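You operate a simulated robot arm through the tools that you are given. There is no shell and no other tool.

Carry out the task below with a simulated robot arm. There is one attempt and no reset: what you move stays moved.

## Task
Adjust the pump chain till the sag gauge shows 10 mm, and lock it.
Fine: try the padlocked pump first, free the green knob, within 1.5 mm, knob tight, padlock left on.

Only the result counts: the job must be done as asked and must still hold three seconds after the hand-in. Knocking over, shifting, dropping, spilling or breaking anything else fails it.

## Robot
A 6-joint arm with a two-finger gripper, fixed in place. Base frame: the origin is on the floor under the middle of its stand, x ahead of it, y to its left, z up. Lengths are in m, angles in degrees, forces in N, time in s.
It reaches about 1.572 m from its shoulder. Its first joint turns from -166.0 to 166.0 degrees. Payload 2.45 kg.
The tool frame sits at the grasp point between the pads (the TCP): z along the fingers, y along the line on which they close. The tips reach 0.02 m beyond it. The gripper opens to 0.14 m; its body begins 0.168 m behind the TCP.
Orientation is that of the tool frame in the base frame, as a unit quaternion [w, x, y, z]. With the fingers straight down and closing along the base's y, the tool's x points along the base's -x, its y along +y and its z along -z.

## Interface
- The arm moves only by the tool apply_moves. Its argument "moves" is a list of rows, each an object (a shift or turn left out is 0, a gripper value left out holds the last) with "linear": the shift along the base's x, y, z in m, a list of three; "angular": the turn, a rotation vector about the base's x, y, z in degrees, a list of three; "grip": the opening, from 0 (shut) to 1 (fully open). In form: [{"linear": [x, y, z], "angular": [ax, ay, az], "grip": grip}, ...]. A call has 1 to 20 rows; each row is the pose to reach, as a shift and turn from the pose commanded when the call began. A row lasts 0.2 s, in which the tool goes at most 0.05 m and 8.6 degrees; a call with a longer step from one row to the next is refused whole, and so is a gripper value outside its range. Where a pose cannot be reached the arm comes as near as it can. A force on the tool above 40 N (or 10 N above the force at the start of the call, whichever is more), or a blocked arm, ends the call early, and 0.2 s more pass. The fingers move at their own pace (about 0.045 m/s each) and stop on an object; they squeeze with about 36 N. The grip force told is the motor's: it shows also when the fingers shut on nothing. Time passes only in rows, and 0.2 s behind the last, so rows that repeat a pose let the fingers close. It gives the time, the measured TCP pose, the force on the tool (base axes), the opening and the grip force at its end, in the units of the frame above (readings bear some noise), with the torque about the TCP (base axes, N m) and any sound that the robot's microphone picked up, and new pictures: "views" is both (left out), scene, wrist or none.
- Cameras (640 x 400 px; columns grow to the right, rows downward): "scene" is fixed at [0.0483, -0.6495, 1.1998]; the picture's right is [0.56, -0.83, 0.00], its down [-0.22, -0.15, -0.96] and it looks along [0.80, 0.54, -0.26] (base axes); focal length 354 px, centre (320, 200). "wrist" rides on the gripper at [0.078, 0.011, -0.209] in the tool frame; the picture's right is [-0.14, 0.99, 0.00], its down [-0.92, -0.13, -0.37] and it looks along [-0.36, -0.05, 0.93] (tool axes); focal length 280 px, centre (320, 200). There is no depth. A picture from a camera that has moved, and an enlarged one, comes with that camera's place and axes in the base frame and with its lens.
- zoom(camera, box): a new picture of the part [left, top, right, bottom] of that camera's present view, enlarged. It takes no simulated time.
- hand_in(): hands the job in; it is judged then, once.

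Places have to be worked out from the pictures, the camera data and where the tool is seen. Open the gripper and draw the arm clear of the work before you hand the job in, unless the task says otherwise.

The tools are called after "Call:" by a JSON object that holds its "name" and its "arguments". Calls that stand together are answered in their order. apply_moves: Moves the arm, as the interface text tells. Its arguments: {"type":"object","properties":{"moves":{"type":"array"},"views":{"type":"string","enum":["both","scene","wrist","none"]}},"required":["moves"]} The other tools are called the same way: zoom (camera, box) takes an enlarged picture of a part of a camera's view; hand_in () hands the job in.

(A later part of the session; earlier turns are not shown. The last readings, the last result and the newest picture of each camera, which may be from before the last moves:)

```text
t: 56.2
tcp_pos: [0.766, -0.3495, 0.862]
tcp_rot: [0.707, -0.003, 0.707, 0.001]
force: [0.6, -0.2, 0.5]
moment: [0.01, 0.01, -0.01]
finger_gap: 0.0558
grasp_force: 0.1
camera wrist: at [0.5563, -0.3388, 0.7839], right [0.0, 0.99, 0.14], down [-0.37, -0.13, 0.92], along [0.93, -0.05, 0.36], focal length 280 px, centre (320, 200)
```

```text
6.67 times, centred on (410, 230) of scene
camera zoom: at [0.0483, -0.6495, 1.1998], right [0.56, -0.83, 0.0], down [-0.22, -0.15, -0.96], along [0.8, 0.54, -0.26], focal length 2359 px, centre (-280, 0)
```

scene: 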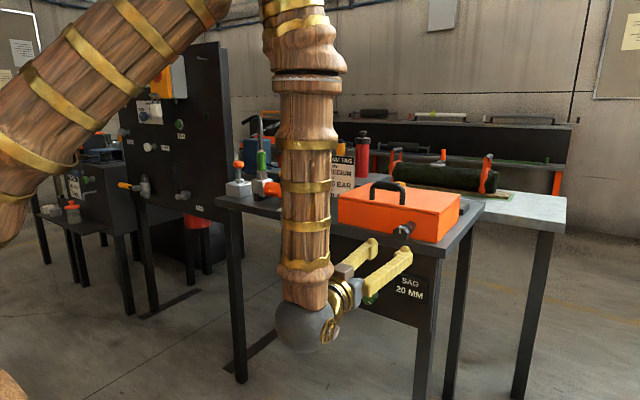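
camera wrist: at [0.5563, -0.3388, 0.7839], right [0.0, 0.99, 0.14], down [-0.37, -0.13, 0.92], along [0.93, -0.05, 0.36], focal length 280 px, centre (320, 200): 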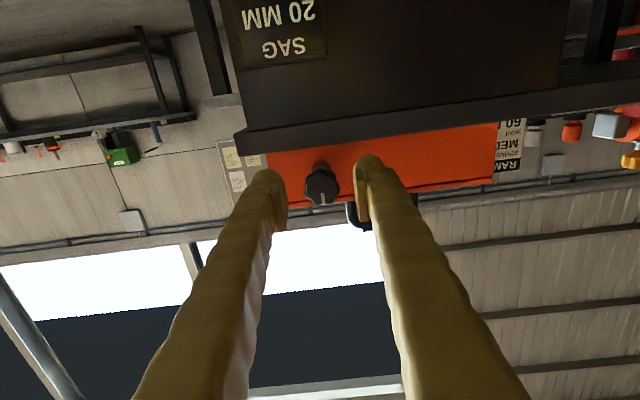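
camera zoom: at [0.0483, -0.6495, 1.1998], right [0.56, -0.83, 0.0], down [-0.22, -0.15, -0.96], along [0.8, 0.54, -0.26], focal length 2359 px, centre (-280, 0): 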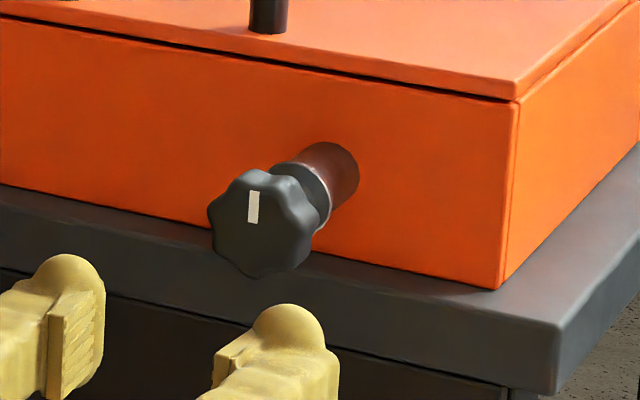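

The bench edge is at x≈0.915, so the fingertips won't reach it. I'll line up on the black knob axis (about y=-0.351, z=0.886) and stop just short to verify centring.

Call:
{"name": "apply_moves", "arguments": {"moves": [{"linear": [0, -0.001, 0.012], "grip": 0.45}, {"linear": [0, -0.001, 0.024], "grip": 0.45}, {"linear": [0.025, -0.001, 0.024], "grip": 0.45}, {"linear": [0.05, -0.001, 0.024], "grip": 0.45}], "views": "wrist"}}

Call:
{"name": "zoom", "arguments": {"camera": "wrist", "box": [250, 140, 390, 260]}}

Call:
{"name": "zoom", "arguments": {"camera": "scene", "box": [340, 200, 450, 300]}}

```text
t: 57.2
tcp_pos: [0.8172, -0.3497, 0.8891]
tcp_rot: [0.707, -0.001, 0.707, 0.0]
force: [0.0, 0.1, -0.5]
moment: [-0.02, -0.02, 0.0]
finger_gap: 0.0628
grasp_force: 0.0
camera wrist: at [0.6081, -0.34, 0.8097], right [0.0, 0.99, 0.14], down [-0.37, -0.13, 0.92], along [0.93, -0.05, 0.37], focal length 280 px, centre (320, 200)
```

wrist: 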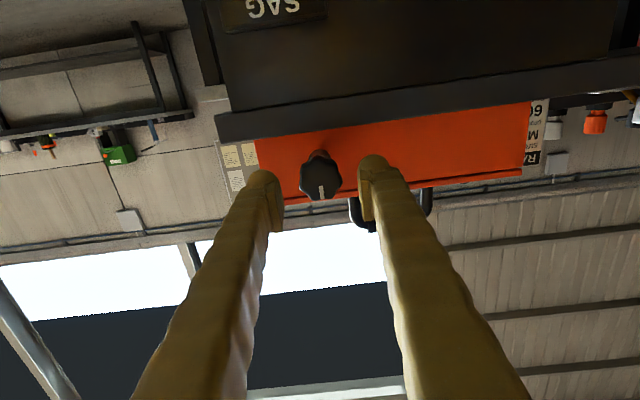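

```text
3.33 times, centred on (320, 200) of wrist
camera zoom: at [0.6081, -0.34, 0.8097], right [0.0, 0.99, 0.14], down [-0.37, -0.13, 0.92], along [0.93, -0.05, 0.37], focal length 935 px, centre (320, 200)
```

zoom: 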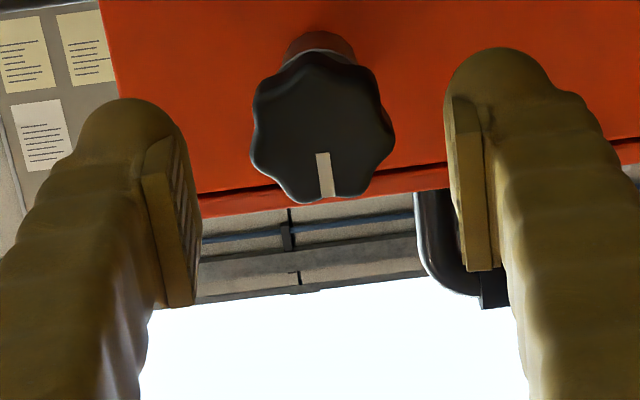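

```text
4.00 times, centred on (395, 250) of scene
camera zoom: at [0.0483, -0.6495, 1.1998], right [0.56, -0.83, 0.0], down [-0.22, -0.15, -0.96], along [0.8, 0.54, -0.26], focal length 1415 px, centre (20, 0)
```

zoom: 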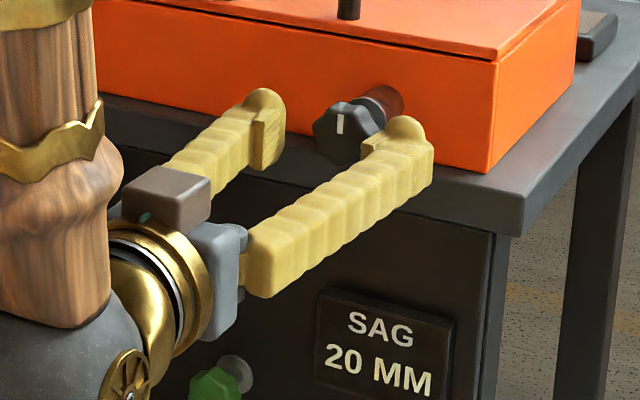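

Camera pose gives the tool at [0.817, -0.351, 0.888]; the knob axis is about z=0.885. I'll advance so the pads straddle the black knob and close on it gently.

Call:
{"name": "apply_moves", "arguments": {"moves": [{"linear": [0.01, 0, -0.0025], "grip": 0.45}, {"linear": [0.03, 0, -0.0025], "grip": 0.45}, {"linear": [0.048, 0, -0.0025], "grip": 0.45}, {"linear": [0.048, 0, -0.0025], "grip": 0.0}, {"linear": [0.048, 0, -0.0025], "grip": 0.0}, {"linear": [0.048, 0, -0.0025], "grip": 0.0}], "views": "both"}}

Call:
{"name": "zoom", "arguments": {"camera": "wrist", "box": [250, 140, 390, 260]}}

Call:
{"name": "zoom", "arguments": {"camera": "scene", "box": [370, 200, 450, 310]}}

```text
t: 58.6
tcp_pos: [0.8669, -0.35, 0.8875]
tcp_rot: [0.708, -0.003, 0.707, 0.001]
force: [6.5, 3.6, 1.5]
moment: [0.02, 0.04, -0.11]
finger_gap: 0.0361
grasp_force: 34.0
camera wrist: at [0.6567, -0.3395, 0.8079], right [0.0, 0.99, 0.14], down [-0.37, -0.13, 0.92], along [0.93, -0.05, 0.37], focal length 280 px, centre (320, 200)
```

scene: 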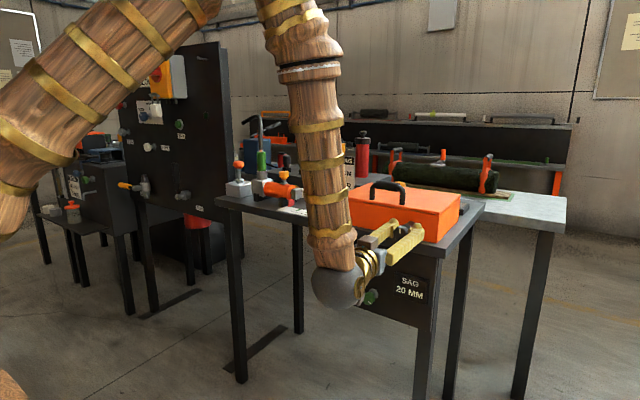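
wrist: 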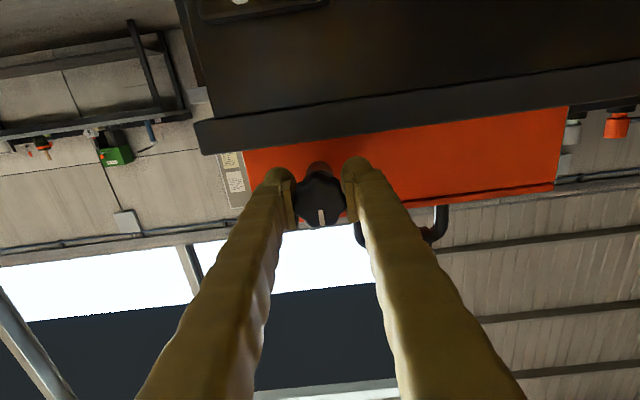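

```text
3.33 times, centred on (320, 200) of wrist
camera zoom: at [0.6567, -0.3395, 0.8079], right [0.0, 0.99, 0.14], down [-0.37, -0.13, 0.92], along [0.93, -0.05, 0.37], focal length 935 px, centre (320, 200)
```

zoom: 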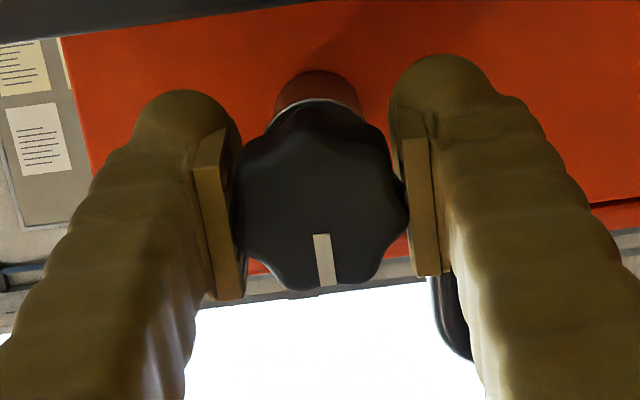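

```text
3.64 times, centred on (410, 255) of scene
camera zoom: at [0.0483, -0.6495, 1.1998], right [0.56, -0.83, 0.0], down [-0.22, -0.15, -0.96], along [0.8, 0.54, -0.26], focal length 1287 px, centre (-7, 0)
```

zoom: 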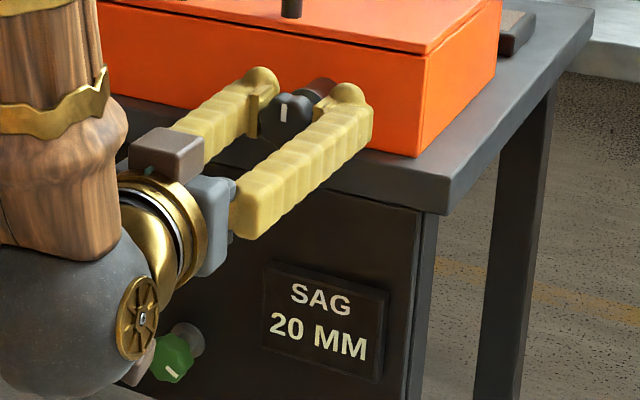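

Very good grip on the black knob with almost no side load, and the gauge is clearly visible. I'll try a small clockwise turn of 12° and watch torque and gauge.

Call:
{"name": "apply_moves", "arguments": {"moves": [{"angular": [3, 0, 0], "grip": 0.0}, {"angular": [6, 0, 0], "grip": 0.0}, {"angular": [9, 0, 0], "grip": 0.0}, {"angular": [12, 0, 0], "grip": 0.0}], "views": "wrist"}}

Call:
{"name": "zoom", "arguments": {"camera": "wrist", "box": [250, 140, 390, 260]}}

Call:
{"name": "zoom", "arguments": {"camera": "scene", "box": [370, 200, 450, 310]}}

```text
t: 59.6
tcp_pos: [0.8662, -0.3496, 0.886]
tcp_rot: [0.704, 0.072, 0.703, 0.077]
force: [6.3, 17.2, 3.5]
moment: [0.03, 0.14, -0.45]
finger_gap: 0.0361
grasp_force: 45.3
camera wrist: at [0.6566, -0.3238, 0.8118], right [0.0, 0.94, 0.34], down [-0.37, -0.32, 0.87], along [0.93, -0.12, 0.35], focal length 280 px, centre (320, 200)
```

wrist: 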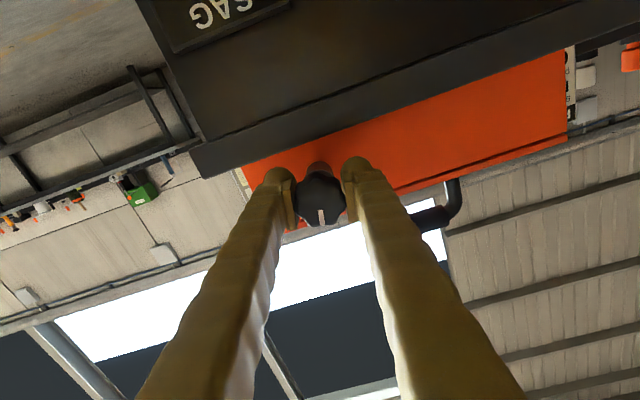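

```text
3.33 times, centred on (320, 200) of wrist
camera zoom: at [0.6566, -0.3238, 0.8118], right [0.0, 0.94, 0.34], down [-0.37, -0.32, 0.87], along [0.93, -0.12, 0.35], focal length 935 px, centre (320, 200)
```

zoom: 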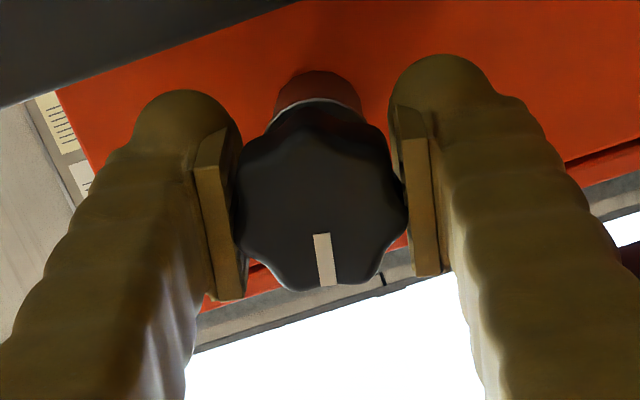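

```text
3.64 times, centred on (410, 255) of scene
camera zoom: at [0.0483, -0.6495, 1.1998], right [0.56, -0.83, 0.0], down [-0.22, -0.15, -0.96], along [0.8, 0.54, -0.26], focal length 1287 px, centre (-7, 0)
```

zoom: 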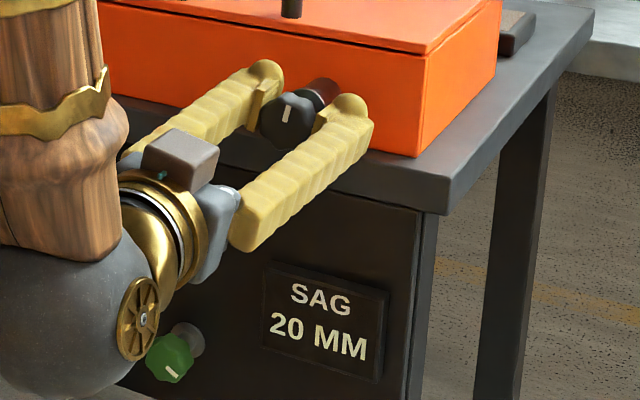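

The black knob follows freely with almost no torque; gauge still reads 20. I'll trim the side load and turn further clockwise to see whether the gauge responds.

Call:
{"name": "apply_moves", "arguments": {"moves": [{"linear": [0, 0.001, 0], "angular": [4, 0, 0], "grip": 0.0}, {"linear": [0, 0.002, 0], "angular": [8, 0, 0], "grip": 0.0}, {"linear": [0, 0.002, 0], "angular": [12, 0, 0], "grip": 0.0}, {"linear": [0, 0.002, 0], "angular": [16, 0, 0], "grip": 0.0}, {"linear": [0, 0.002, 0], "angular": [20, 0, 0], "grip": 0.0}, {"linear": [0, 0.002, 0], "angular": [24, 0, 0], "grip": 0.0}, {"linear": [0, 0.002, 0], "angular": [28, 0, 0], "grip": 0.0}], "views": "wrist"}}

Call:
{"name": "zoom", "arguments": {"camera": "wrist", "box": [250, 140, 390, 260]}}

Call:
{"name": "zoom", "arguments": {"camera": "scene", "box": [370, 200, 450, 310]}}

```text
t: 60.9
tcp_pos: [0.8672, -0.3499, 0.8856]
tcp_rot: [0.679, 0.202, 0.676, 0.202]
force: [0.5, -5.1, -5.6]
moment: [-0.05, -0.08, 0.12]
finger_gap: 0.0361
grasp_force: 45.1
stopped in row 6: the force on the tool passed its limit at 41 N (the readings are from after the stop); the commanded pose is now the measured one
camera wrist: at [0.6568, -0.2983, 0.826], right [0.0, 0.75, 0.66], down [-0.37, -0.61, 0.7], along [0.93, -0.24, 0.28], focal length 280 px, centre (320, 200)
```

wrist: 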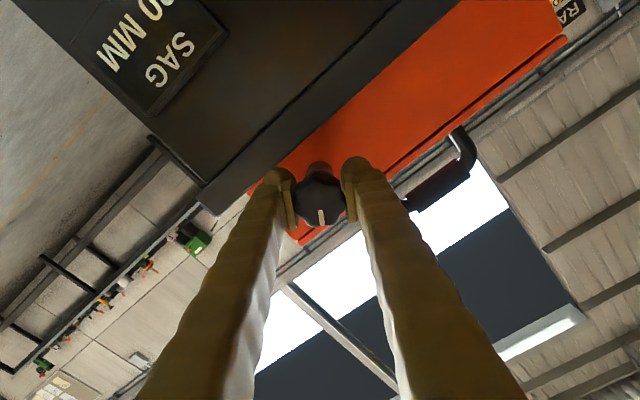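

```text
3.33 times, centred on (320, 200) of wrist
camera zoom: at [0.6568, -0.2983, 0.826], right [0.0, 0.75, 0.66], down [-0.37, -0.61, 0.7], along [0.93, -0.24, 0.28], focal length 935 px, centre (320, 200)
```

zoom: 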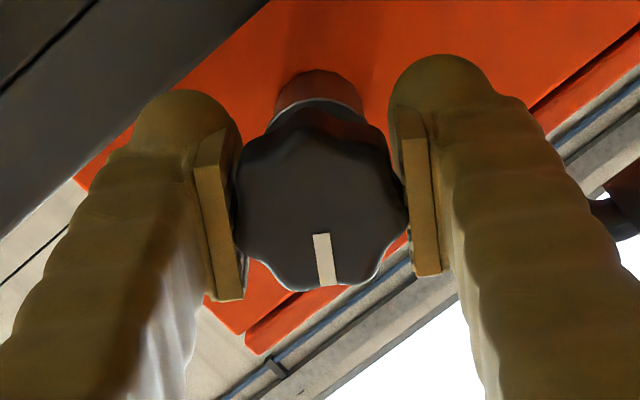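

```text
3.64 times, centred on (410, 255) of scene
camera zoom: at [0.0483, -0.6495, 1.1998], right [0.56, -0.83, 0.0], down [-0.22, -0.15, -0.96], along [0.8, 0.54, -0.26], focal length 1287 px, centre (-7, 0)
```

zoom: 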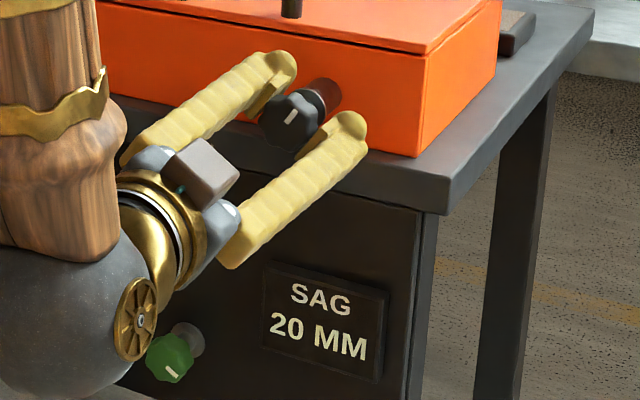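

The knob is now about 33° clockwise with the gauge unchanged; the ratio may simply be small. Load is nulled at y=-0.350, z=0.8855, so I'll keep turning clockwise in a longer stroke.

Call:
{"name": "apply_moves", "arguments": {"moves": [{"angular": [5, 0, 0], "grip": 0.0}, {"angular": [10, 0, 0], "grip": 0.0}, {"angular": [15, 0, 0], "grip": 0.0}, {"angular": [20, 0, 0], "grip": 0.0}, {"angular": [25, 0, 0], "grip": 0.0}, {"angular": [30, 0, 0], "grip": 0.0}, {"angular": [35, 0, 0], "grip": 0.0}, {"angular": [40, 0, 0], "grip": 0.0}, {"angular": [45, 0, 0], "grip": 0.0}, {"angular": [50, 0, 0], "grip": 0.0}, {"angular": [55, 0, 0], "grip": 0.0}, {"angular": [60, 0, 0], "grip": 0.0}], "views": "wrist"}}

Call:
{"name": "zoom", "arguments": {"camera": "wrist", "box": [250, 140, 390, 260]}}

Call:
{"name": "zoom", "arguments": {"camera": "scene", "box": [370, 200, 450, 310]}}

```text
t: 62.2
tcp_pos: [0.8662, -0.3517, 0.886]
tcp_rot: [0.611, 0.36, 0.608, 0.357]
force: [-5.1, -2.0, -1.6]
moment: [0.01, -0.07, -0.03]
finger_gap: 0.0361
grasp_force: 45.1
stopped in row 6: the force on the tool passed its limit at 41 N (the readings are from after the stop); the commanded pose is now the measured one
camera wrist: at [0.6571, -0.2764, 0.8564], right [0.0, 0.36, 0.93], down [-0.37, -0.86, 0.34], along [0.93, -0.35, 0.14], focal length 280 px, centre (320, 200)
```

wrist: 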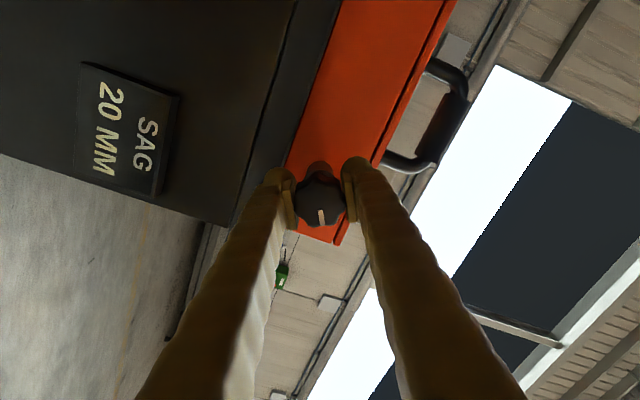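

```text
3.33 times, centred on (320, 200) of wrist
camera zoom: at [0.6571, -0.2764, 0.8564], right [0.0, 0.36, 0.93], down [-0.37, -0.86, 0.34], along [0.93, -0.35, 0.14], focal length 935 px, centre (320, 200)
```

zoom: 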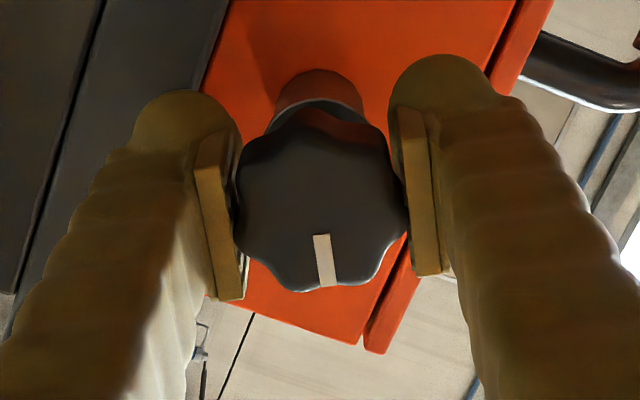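

```text
3.64 times, centred on (410, 255) of scene
camera zoom: at [0.0483, -0.6495, 1.1998], right [0.56, -0.83, 0.0], down [-0.22, -0.15, -0.96], along [0.8, 0.54, -0.26], focal length 1287 px, centre (-7, 0)
```

zoom: 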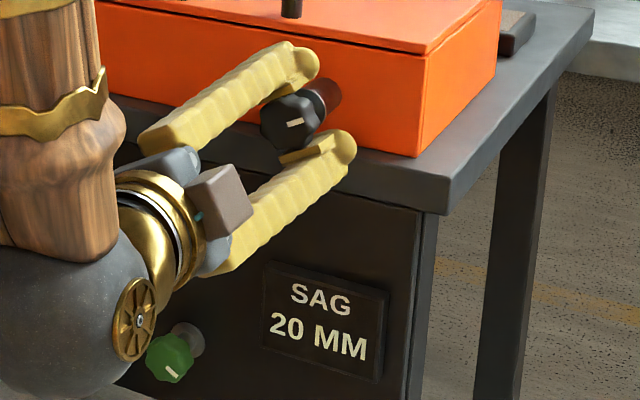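

At 61° clockwise the gauge still shows 20, with no torque at all. I'll turn the black knob back to where it was and a little past it the other way to see whether it has any effect.

Call:
{"name": "apply_moves", "arguments": {"moves": [{"angular": [-6, 0, 0], "grip": 0.0}, {"angular": [-12, 0, 0], "grip": 0.0}, {"angular": [-18, 0, 0], "grip": 0.0}, {"angular": [-24, 0, 0], "grip": 0.0}, {"angular": [-30, 0, 0], "grip": 0.0}], "views": "none"}}

```text
t: 63.4
tcp_pos: [0.8662, -0.3512, 0.8868]
tcp_rot: [0.684, 0.188, 0.68, 0.187]
force: [-9.5, 4.6, 22.1]
moment: [0.05, 0.5, -0.09]
finger_gap: 0.036
grasp_force: 45.5
```

Turning back smoothly; trimming z slightly and continuing anticlockwise.

Call:
{"name": "apply_moves", "arguments": {"moves": [{"linear": [0, 0, 0.0015], "angular": [-4, 0, 0], "grip": 0.0}, {"linear": [0, 0, 0.0015], "angular": [-10, 0, 0], "grip": 0.0}, {"linear": [0, 0, 0.0015], "angular": [-16, 0, 0], "grip": 0.0}, {"linear": [0, 0, 0.0015], "angular": [-22, 0, 0], "grip": 0.0}, {"linear": [0, 0, 0.0015], "angular": [-28, 0, 0], "grip": 0.0}, {"linear": [0, 0, 0.0015], "angular": [-31, 0, 0], "grip": 0.0}], "views": "none"}}

Call:
{"name": "zoom", "arguments": {"camera": "scene", "box": [370, 200, 450, 310]}}

```text
t: 64.8
tcp_pos: [0.8666, -0.35, 0.8871]
tcp_rot: [0.709, 0.001, 0.706, 0.003]
force: [0.5, -0.1, -3.6]
moment: [0.0, -0.03, 0.03]
finger_gap: 0.036
grasp_force: 45.4
stopped in row 6: the force on the tool passed its limit at 42 N (the readings are from after the stop); the commanded pose is now the measured one
```

```text
3.64 times, centred on (410, 255) of scene
camera zoom: at [0.0483, -0.6495, 1.1998], right [0.56, -0.83, 0.0], down [-0.22, -0.15, -0.96], along [0.8, 0.54, -0.26], focal length 1287 px, centre (-7, 0)
```

zoom: 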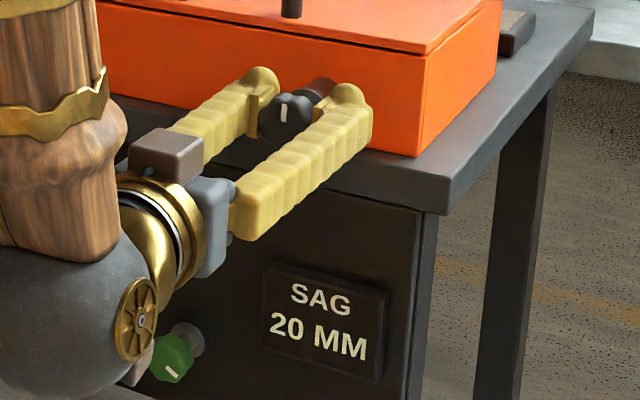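

Black knob is back at its starting angle, gauge 20. Now a test the other way.

Call:
{"name": "apply_moves", "arguments": {"moves": [{"angular": [-5, 0, 0], "grip": 0.0}, {"angular": [-10, 0, 0], "grip": 0.0}, {"angular": [-15, 0, 0], "grip": 0.0}, {"angular": [-20, 0, 0], "grip": 0.0}, {"angular": [-25, 0, 0], "grip": 0.0}], "views": "wrist"}}

Call:
{"name": "zoom", "arguments": {"camera": "wrist", "box": [250, 140, 390, 260]}}

Call:
{"name": "zoom", "arguments": {"camera": "scene", "box": [370, 200, 450, 310]}}

```text
t: 66.0
tcp_pos: [0.8666, -0.3485, 0.8858]
tcp_rot: [0.692, -0.152, 0.69, -0.15]
force: [0.2, 21.7, -2.1]
moment: [0.8, 0.02, -0.55]
finger_gap: 0.0358
grasp_force: 44.7
camera wrist: at [0.6568, -0.3724, 0.8102], right [0.0, 0.96, -0.29], down [-0.37, 0.27, 0.89], along [0.93, 0.11, 0.35], focal length 280 px, centre (320, 200)
```

wrist: 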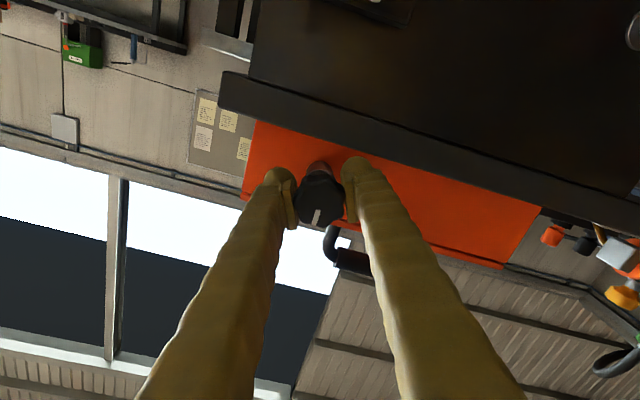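

```text
3.33 times, centred on (320, 200) of wrist
camera zoom: at [0.6568, -0.3724, 0.8102], right [0.0, 0.96, -0.29], down [-0.37, 0.27, 0.89], along [0.93, 0.11, 0.35], focal length 935 px, centre (320, 200)
```

zoom: 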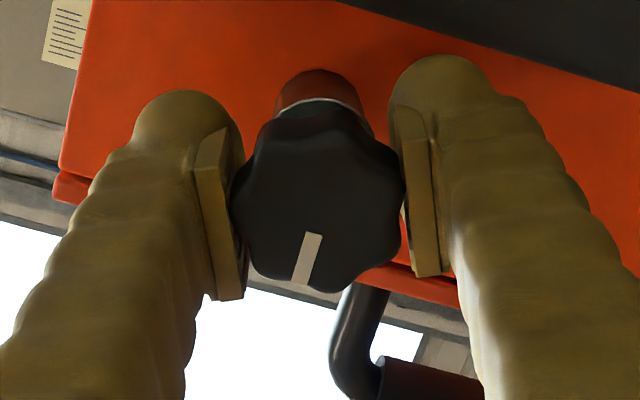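

```text
3.64 times, centred on (410, 255) of scene
camera zoom: at [0.0483, -0.6495, 1.1998], right [0.56, -0.83, 0.0], down [-0.22, -0.15, -0.96], along [0.8, 0.54, -0.26], focal length 1287 px, centre (-7, 0)
```

zoom: 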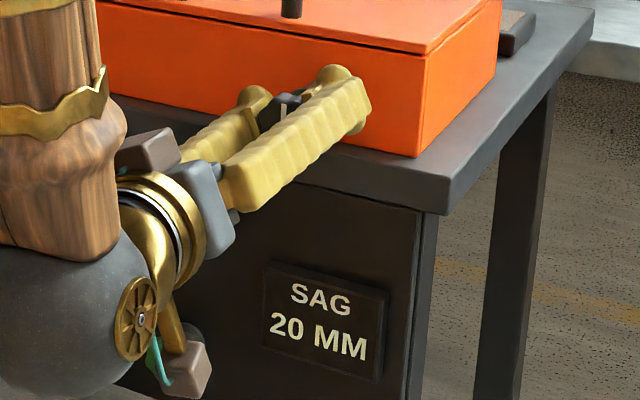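

The black knob is hard-stopped at its starting angle anticlockwise and turning it the other way does nothing to the gauge, so it isn't the sag adjuster; it is back at its original stop. I'll release it and go to the orange knob.

Call:
{"name": "apply_moves", "arguments": {"moves": [{"grip": 0.45}, {"grip": 0.45}, {"linear": [-0.03, 0, 0], "grip": 0.45}, {"linear": [-0.07, 0, 0], "angular": [6, 0, 0], "grip": 0.45}, {"linear": [-0.075, 0.02, -0.03], "angular": [12, 0, 0], "grip": 0.4}, {"linear": [-0.075, 0.055, -0.06], "angular": [18, 0, 0], "grip": 0.36}, {"linear": [-0.075, 0.09, -0.09], "angular": [24.6, 0, 0], "grip": 0.36}, {"linear": [-0.075, 0.125, -0.12], "angular": [24.6, 0, 0], "grip": 0.36}, {"linear": [-0.075, 0.16, -0.15], "angular": [24.6, 0, 0], "grip": 0.36}, {"linear": [-0.075, 0.19, -0.175], "angular": [24.6, 0, 0], "grip": 0.36}, {"linear": [-0.075, 0.203, -0.187], "angular": [24.6, 0, 0], "grip": 0.36}], "views": "both"}}

Call:
{"name": "zoom", "arguments": {"camera": "wrist", "box": [230, 100, 410, 260]}}

Call:
{"name": "zoom", "arguments": {"camera": "scene", "box": [320, 200, 460, 320]}}

```text
t: 68.4
tcp_pos: [0.7922, -0.145, 0.7004]
tcp_rot: [0.709, -0.001, 0.705, 0.0]
force: [0.2, 0.4, -0.7]
moment: [0.01, 0.01, -0.02]
finger_gap: 0.0504
grasp_force: 0.0
camera wrist: at [0.5823, -0.1341, 0.6198], right [0.0, 0.99, 0.14], down [-0.37, -0.13, 0.92], along [0.93, -0.05, 0.37], focal length 280 px, centre (320, 200)
```

scene: 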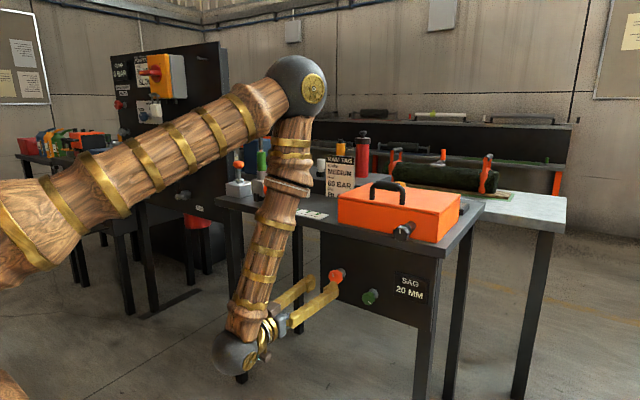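
wrist: 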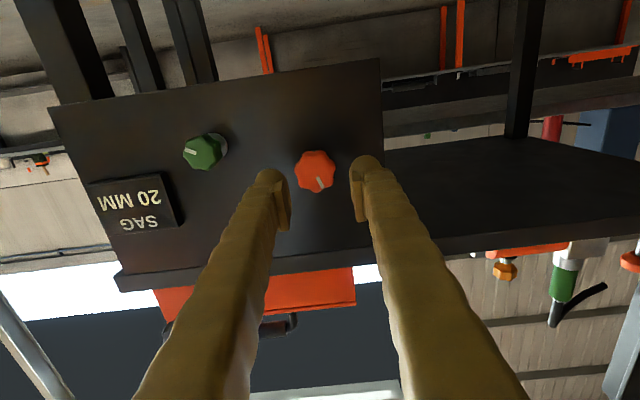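

```text
2.50 times, centred on (320, 180) of wrist
camera zoom: at [0.5823, -0.1341, 0.6198], right [0.0, 0.99, 0.14], down [-0.37, -0.13, 0.92], along [0.93, -0.05, 0.37], focal length 701 px, centre (320, 250)
```

zoom: 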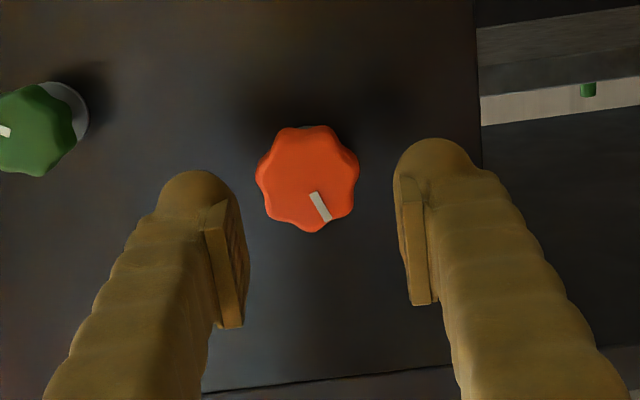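

```text
3.33 times, centred on (390, 260) of scene
camera zoom: at [0.0483, -0.6495, 1.1998], right [0.56, -0.83, 0.0], down [-0.22, -0.15, -0.96], along [0.8, 0.54, -0.26], focal length 1179 px, centre (87, 0)
```

zoom: 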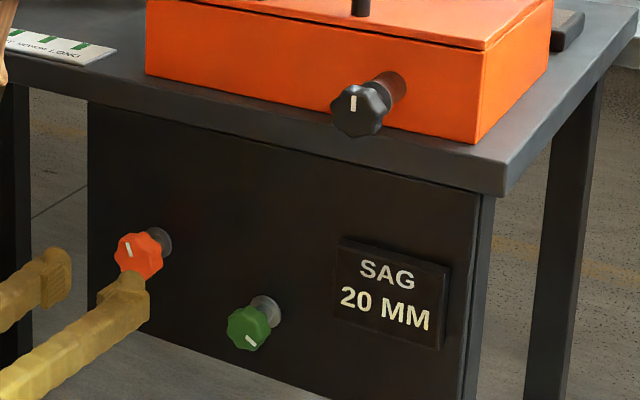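

The orange knob is larger (about 45 mm), at roughly [0.873, -0.1505, 0.702], with its marker about 18° anticlockwise. I'll open to 65 mm, line up and approach part way.

Call:
{"name": "apply_moves", "arguments": {"moves": [{"linear": [0, -0.003, 0.0015], "grip": 0.47}, {"linear": [0, -0.0055, 0.003], "grip": 0.47}, {"linear": [0.02, -0.0055, 0.003], "grip": 0.47}, {"linear": [0.04, -0.0055, 0.003], "grip": 0.47}], "views": "none"}}

Call:
{"name": "zoom", "arguments": {"camera": "wrist", "box": [250, 140, 390, 260]}}

Call:
{"name": "zoom", "arguments": {"camera": "scene", "box": [310, 240, 420, 320]}}

```text
t: 69.4
tcp_pos: [0.8325, -0.153, 0.7049]
tcp_rot: [0.709, -0.001, 0.706, 0.0]
force: [-0.3, 0.0, -0.4]
moment: [-0.01, -0.03, -0.03]
finger_gap: 0.0659
grasp_force: 0.1
```

```text
3.33 times, centred on (320, 200) of wrist
camera zoom: at [0.6225, -0.1418, 0.6248], right [0.0, 0.99, 0.14], down [-0.37, -0.13, 0.92], along [0.93, -0.05, 0.37], focal length 935 px, centre (320, 200)
```

zoom: 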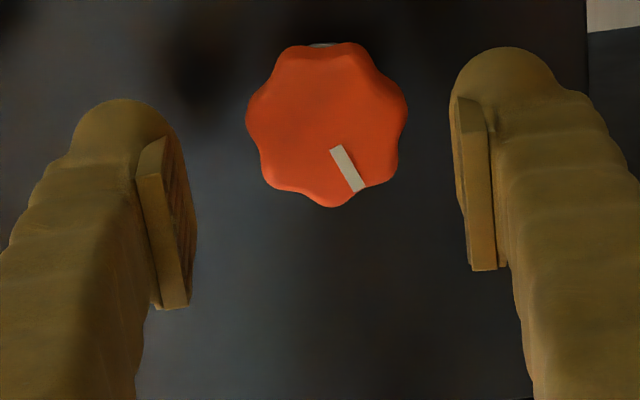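

```text
5.00 times, centred on (365, 280) of scene
camera zoom: at [0.0483, -0.6495, 1.1998], right [0.56, -0.83, 0.0], down [-0.22, -0.15, -0.96], along [0.8, 0.54, -0.26], focal length 1769 px, centre (95, -200)
```

zoom: 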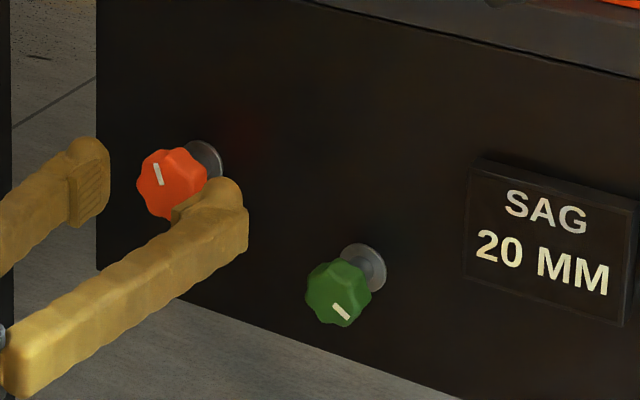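

Fine-tuning: the knob axis is about y=-0.1515, z=0.6995. Advancing onto it and closing.

Call:
{"name": "apply_moves", "arguments": {"moves": [{"linear": [0.015, 0.001, -0.0035], "grip": 0.47}, {"linear": [0.03, 0.001, -0.0035], "grip": 0.47}, {"linear": [0.045, 0.001, -0.0035], "grip": 0.47}, {"linear": [0.045, 0.001, -0.0035], "grip": 0.0}, {"linear": [0.045, 0.001, -0.0035], "grip": 0.0}, {"linear": [0.045, 0.001, -0.0035], "grip": 0.0}], "views": "none"}}

Call:
{"name": "zoom", "arguments": {"camera": "wrist", "box": [250, 140, 390, 260]}}

Call:
{"name": "zoom", "arguments": {"camera": "scene", "box": [310, 240, 420, 320]}}

```text
t: 70.8
tcp_pos: [0.8777, -0.1508, 0.6999]
tcp_rot: [0.709, -0.002, 0.706, 0.001]
force: [5.9, 37.6, -2.1]
moment: [-0.02, 0.03, -0.8]
finger_gap: 0.0404
grasp_force: 34.8
```

```text
3.33 times, centred on (320, 200) of wrist
camera zoom: at [0.6676, -0.1398, 0.6207], right [-0.01, 0.99, 0.14], down [-0.37, -0.13, 0.92], along [0.93, -0.05, 0.37], focal length 935 px, centre (320, 200)
```

zoom: 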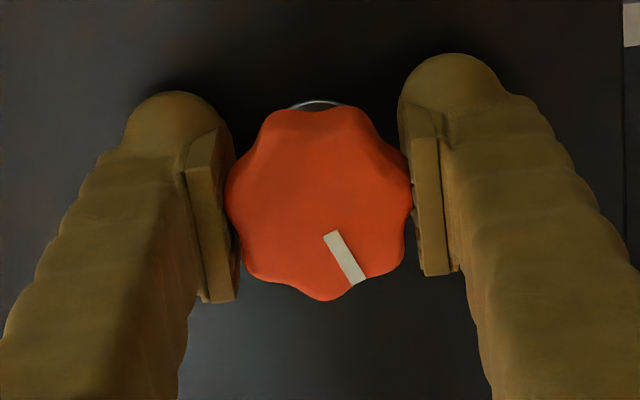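

```text
5.00 times, centred on (365, 280) of scene
camera zoom: at [0.0483, -0.6495, 1.1998], right [0.56, -0.83, 0.0], down [-0.22, -0.15, -0.96], along [0.8, 0.54, -0.26], focal length 1769 px, centre (95, -200)
```

zoom: 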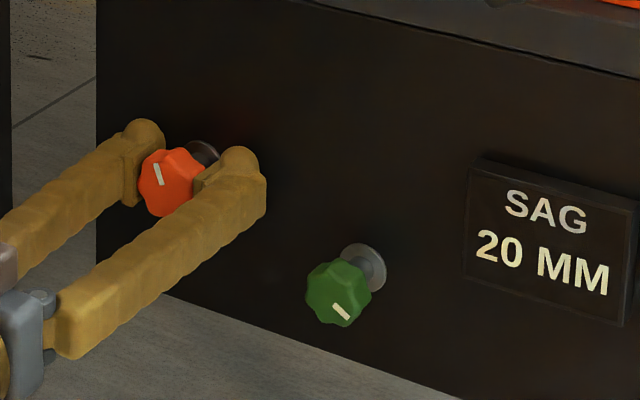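

Gripped, with a +38 N side load; I'll shift toward +y to null it.

Call:
{"name": "apply_moves", "arguments": {"moves": [{"linear": [0, 0.0012, 0], "grip": 0.0}, {"linear": [0, 0.0025, 0], "grip": 0.0}, {"linear": [0, 0.0025, 0], "grip": 0.0}], "views": "none"}}

```text
t: 71.6
tcp_pos: [0.8752, -0.149, 0.7006]
tcp_rot: [0.709, -0.001, 0.705, -0.001]
force: [30.1, 6.1, -10.2]
moment: [0.01, -0.23, -0.21]
finger_gap: 0.0399
grasp_force: 44.8
```

Side load nulled. Now a small clockwise turn of 10° (with a little x relief) while watching the gauge.

Call:
{"name": "apply_moves", "arguments": {"moves": [{"linear": [0.001, 0.0005, -0.0005], "angular": [2, 0, 0], "grip": 0.0}, {"linear": [0.002, 0.0005, -0.0005], "angular": [5, 0, 0], "grip": 0.0}, {"linear": [0.002, 0.0005, -0.0005], "angular": [8, 0, 0], "grip": 0.0}, {"linear": [0.002, 0.0005, -0.0005], "angular": [11, 0, 0], "grip": 0.0}], "views": "none"}}

Call:
{"name": "zoom", "arguments": {"camera": "wrist", "box": [250, 140, 390, 260]}}

Call:
{"name": "zoom", "arguments": {"camera": "scene", "box": [310, 240, 420, 320]}}

```text
t: 72.4
tcp_pos: [0.8768, -0.1497, 0.6994]
tcp_rot: [0.707, 0.041, 0.704, 0.039]
force: [-3.4, -3.4, 4.3]
moment: [-0.03, 0.06, 0.04]
finger_gap: 0.0402
grasp_force: 44.9
stopped in row 3: the force on the tool passed its limit at 43 N (the readings are from after the stop); the commanded pose is now the measured one
```

```text
3.33 times, centred on (320, 200) of wrist
camera zoom: at [0.6677, -0.1292, 0.6221], right [0.0, 0.97, 0.25], down [-0.37, -0.23, 0.9], along [0.93, -0.09, 0.36], focal length 935 px, centre (320, 200)
```

zoom: 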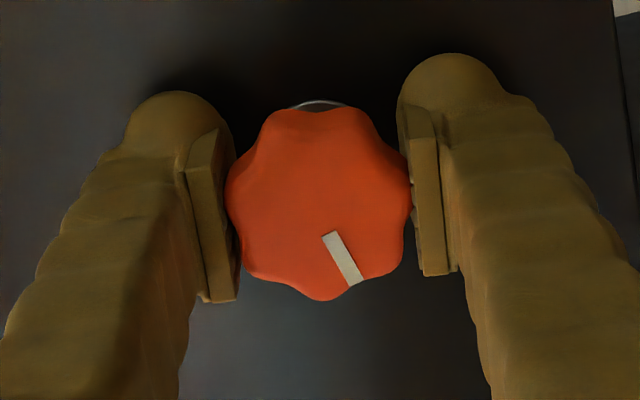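

```text
5.00 times, centred on (365, 280) of scene
camera zoom: at [0.0483, -0.6495, 1.1998], right [0.56, -0.83, 0.0], down [-0.22, -0.15, -0.96], along [0.8, 0.54, -0.26], focal length 1769 px, centre (95, -200)
```

zoom: 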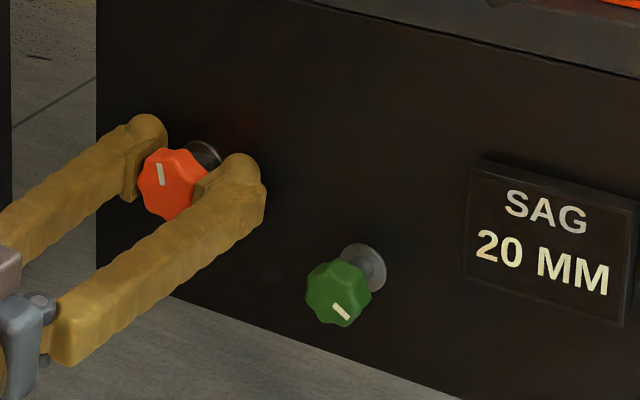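

The orange knob follows the gripper (about 6° so far). Continuing a bit further clockwise.

Call:
{"name": "apply_moves", "arguments": {"moves": [{"angular": [4, 0, 0], "grip": 0.0}, {"angular": [8, 0, 0], "grip": 0.0}, {"angular": [12, 0, 0], "grip": 0.0}, {"angular": [16, 0, 0], "grip": 0.0}, {"angular": [20, 0, 0], "grip": 0.0}], "views": "none"}}

Call:
{"name": "zoom", "arguments": {"camera": "wrist", "box": [250, 140, 390, 260]}}

Call:
{"name": "zoom", "arguments": {"camera": "scene", "box": [310, 240, 420, 320]}}

```text
t: 73.6
tcp_pos: [0.8771, -0.1506, 0.6997]
tcp_rot: [0.69, 0.163, 0.687, 0.162]
force: [-18.0, -7.4, 13.3]
moment: [0.02, 0.36, 0.16]
finger_gap: 0.0401
grasp_force: 45.2
```

```text
3.33 times, centred on (320, 200) of wrist
camera zoom: at [0.6677, -0.1039, 0.6336], right [0.0, 0.82, 0.57], down [-0.37, -0.53, 0.76], along [0.93, -0.21, 0.31], focal length 935 px, centre (320, 200)
```

zoom: 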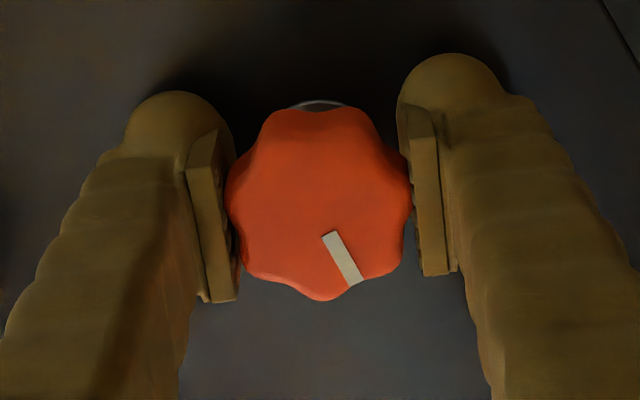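

```text
5.00 times, centred on (365, 280) of scene
camera zoom: at [0.0483, -0.6495, 1.1998], right [0.56, -0.83, 0.0], down [-0.22, -0.15, -0.96], along [0.8, 0.54, -0.26], focal length 1769 px, centre (95, -200)
```

zoom: 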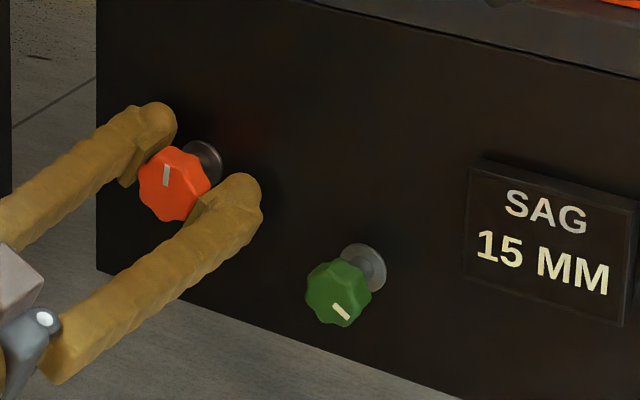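

The gauge dropped to 15 mm: orange is the adjuster and clockwise reduces sag. About 20–26° more is needed; I'll go in smaller steps.

Call:
{"name": "apply_moves", "arguments": {"moves": [{"linear": [-0.001, -0.0005, 0.0007], "angular": [4, 0, 0], "grip": 0.0}, {"linear": [-0.001, -0.0005, 0.0007], "angular": [8, 0, 0], "grip": 0.0}, {"linear": [-0.001, -0.0005, 0.0007], "angular": [12, 0, 0], "grip": 0.0}], "views": "none"}}

Call:
{"name": "zoom", "arguments": {"camera": "scene", "box": [310, 240, 420, 320]}}

```text
t: 74.4
tcp_pos: [0.8771, -0.1502, 0.6993]
tcp_rot: [0.668, 0.235, 0.667, 0.233]
force: [29.4, 2.3, -13.8]
moment: [-0.01, -0.25, -0.08]
finger_gap: 0.0399
grasp_force: 45.5
```

```text
5.00 times, centred on (365, 280) of scene
camera zoom: at [0.0483, -0.6495, 1.1998], right [0.56, -0.83, 0.0], down [-0.22, -0.15, -0.96], along [0.8, 0.54, -0.26], focal length 1769 px, centre (95, -200)
```

zoom: 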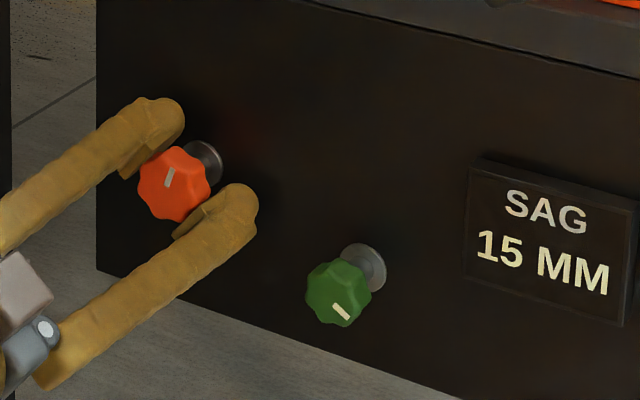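

Still 15 mm after 12° more, so the display may step coarsely. I'll proceed in small steps and log where the reading changes.

Call:
{"name": "apply_moves", "arguments": {"moves": [{"linear": [0.001, 0, -0.0005], "angular": [3, 0, 0], "grip": 0.0}, {"linear": [0.001, 0, -0.0005], "angular": [6, 0, 0], "grip": 0.0}], "views": "none"}}

Call:
{"name": "zoom", "arguments": {"camera": "scene", "box": [310, 240, 420, 320]}}

```text
t: 75.0
tcp_pos: [0.8762, -0.1504, 0.7009]
tcp_rot: [0.655, 0.269, 0.654, 0.267]
force: [-18.2, 7.7, -2.4]
moment: [-0.02, -0.18, -0.26]
finger_gap: 0.04
grasp_force: 45.4
```

```text
5.00 times, centred on (365, 280) of scene
camera zoom: at [0.0483, -0.6495, 1.1998], right [0.56, -0.83, 0.0], down [-0.22, -0.15, -0.96], along [0.8, 0.54, -0.26], focal length 1769 px, centre (95, -200)
```

zoom: 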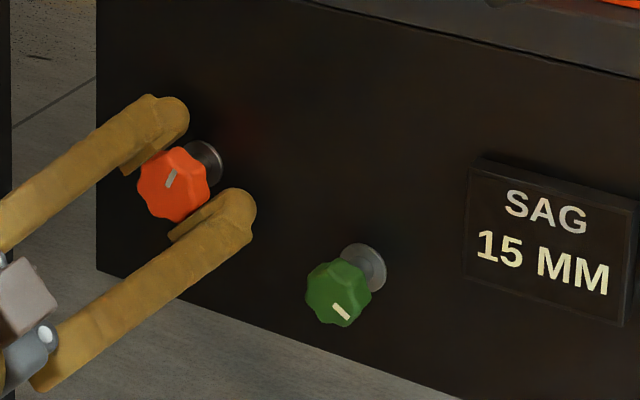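

Roll is 44.6°, still 15 mm. Another 6°.

Call:
{"name": "apply_moves", "arguments": {"moves": [{"linear": [0, 0.0005, 0], "angular": [3, 0, 0], "grip": 0.0}, {"linear": [0, 0.0005, 0], "angular": [6, 0, 0], "grip": 0.0}], "views": "none"}}

Call:
{"name": "zoom", "arguments": {"camera": "scene", "box": [310, 240, 420, 320]}}

```text
t: 75.6
tcp_pos: [0.8772, -0.1482, 0.7006]
tcp_rot: [0.64, 0.304, 0.638, 0.3]
force: [-36.4, 6.5, -1.4]
moment: [-0.04, -0.03, -0.03]
finger_gap: 0.0401
grasp_force: 44.7
```

```text
5.00 times, centred on (365, 280) of scene
camera zoom: at [0.0483, -0.6495, 1.1998], right [0.56, -0.83, 0.0], down [-0.22, -0.15, -0.96], along [0.8, 0.54, -0.26], focal length 1769 px, centre (95, -200)
```

zoom: 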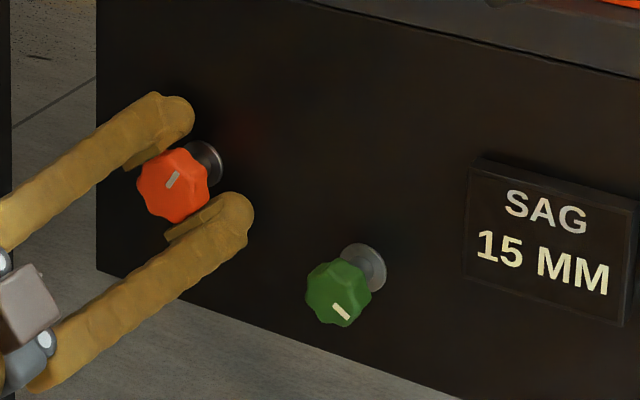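

Still 15 at 50.7°. It seems the gauge shows 5 mm steps, so I'll find the angles where it flips and aim for the middle of the 10 mm band. Continuing.

Call:
{"name": "apply_moves", "arguments": {"moves": [{"linear": [-0.0015, 0.0005, 0], "angular": [3, 0, 0], "grip": 0.0}, {"linear": [-0.002, 0.0005, 0], "angular": [6, 0, 0], "grip": 0.0}], "views": "none"}}

Call:
{"name": "zoom", "arguments": {"camera": "scene", "box": [310, 240, 420, 320]}}

```text
t: 76.2
tcp_pos: [0.8759, -0.1492, 0.7022]
tcp_rot: [0.624, 0.337, 0.622, 0.332]
force: [30.9, -11.2, -18.4]
moment: [-0.04, -0.48, 0.28]
finger_gap: 0.0398
grasp_force: 44.9
```

```text
5.00 times, centred on (365, 280) of scene
camera zoom: at [0.0483, -0.6495, 1.1998], right [0.56, -0.83, 0.0], down [-0.22, -0.15, -0.96], along [0.8, 0.54, -0.26], focal length 1769 px, centre (95, -200)
```

zoom: 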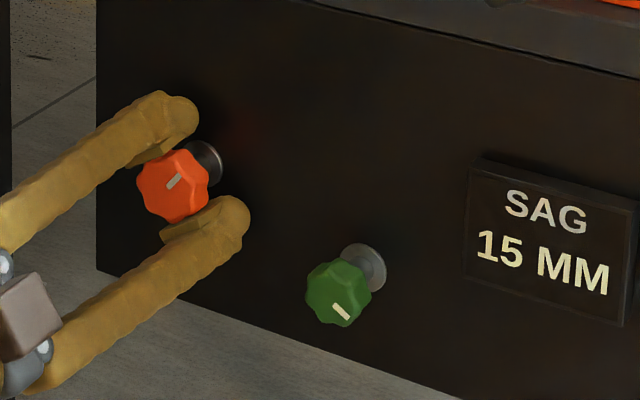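

Roll 56.6°, 15 mm. Trimming loads and continuing.

Call:
{"name": "apply_moves", "arguments": {"moves": [{"linear": [0.001, -0.0006, -0.0012], "angular": [3, 0, 0], "grip": 0.0}, {"linear": [0.001, -0.0006, -0.0012], "angular": [6, 0, 0], "grip": 0.0}], "views": "none"}}

Call:
{"name": "zoom", "arguments": {"camera": "scene", "box": [310, 240, 420, 320]}}

```text
t: 76.8
tcp_pos: [0.876, -0.1496, 0.7001]
tcp_rot: [0.605, 0.369, 0.603, 0.366]
force: [-13.7, -11.4, 16.4]
moment: [-0.01, 0.12, -0.1]
finger_gap: 0.04
grasp_force: 45.5
```

```text
5.00 times, centred on (365, 280) of scene
camera zoom: at [0.0483, -0.6495, 1.1998], right [0.56, -0.83, 0.0], down [-0.22, -0.15, -0.96], along [0.8, 0.54, -0.26], focal length 1769 px, centre (95, -200)
```

zoom: 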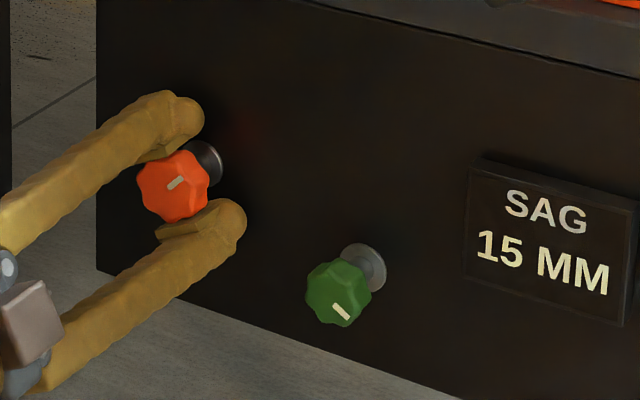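

Roll 62.6°, 15 mm. Continuing in small steps.

Call:
{"name": "apply_moves", "arguments": {"moves": [{"linear": [-0.0005, -0.0005, 0.0005], "angular": [3, 0, 0], "grip": 0.0}, {"linear": [-0.0005, -0.0005, 0.0005], "angular": [6, 0, 0], "grip": 0.0}], "views": "none"}}

Call:
{"name": "zoom", "arguments": {"camera": "scene", "box": [310, 240, 420, 320]}}

```text
t: 77.4
tcp_pos: [0.875, -0.1508, 0.6996]
tcp_rot: [0.584, 0.399, 0.584, 0.398]
force: [-2.2, 9.8, 20.6]
moment: [-0.01, 0.36, -0.1]
finger_gap: 0.0395
grasp_force: 45.2
```

```text
5.00 times, centred on (365, 280) of scene
camera zoom: at [0.0483, -0.6495, 1.1998], right [0.56, -0.83, 0.0], down [-0.22, -0.15, -0.96], along [0.8, 0.54, -0.26], focal length 1769 px, centre (95, -200)
```

zoom: 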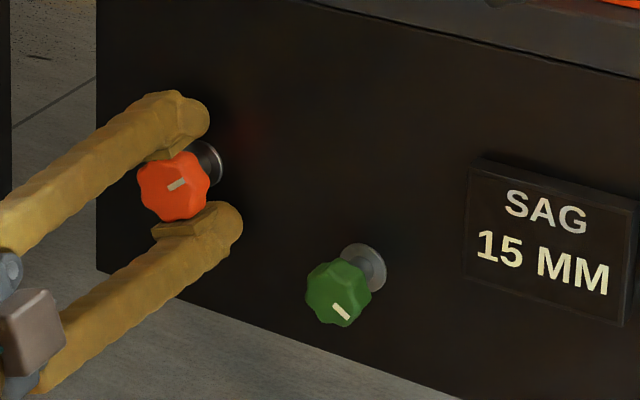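

Roll 68.7°, still 15 mm; knob marker is following. Continuing.

Call:
{"name": "apply_moves", "arguments": {"moves": [{"linear": [0, 0.0004, 0.0012], "angular": [3, 0, 0], "grip": 0.0}, {"linear": [0, 0.0004, 0.0012], "angular": [6, 0, 0], "grip": 0.0}], "views": "none"}}

Call:
{"name": "zoom", "arguments": {"camera": "scene", "box": [310, 240, 420, 320]}}

```text
t: 78.0
tcp_pos: [0.8761, -0.1506, 0.6996]
tcp_rot: [0.563, 0.429, 0.562, 0.428]
force: [-7.4, 3.6, 12.6]
moment: [0.01, 0.32, 0.04]
finger_gap: 0.0396
grasp_force: 45.0
```

```text
5.00 times, centred on (365, 280) of scene
camera zoom: at [0.0483, -0.6495, 1.1998], right [0.56, -0.83, 0.0], down [-0.22, -0.15, -0.96], along [0.8, 0.54, -0.26], focal length 1769 px, centre (95, -200)
```

zoom: 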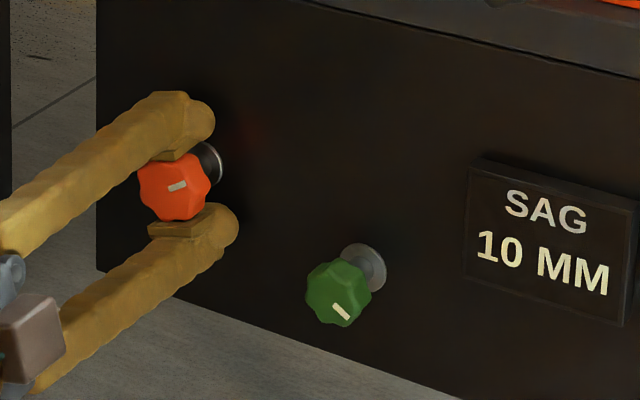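

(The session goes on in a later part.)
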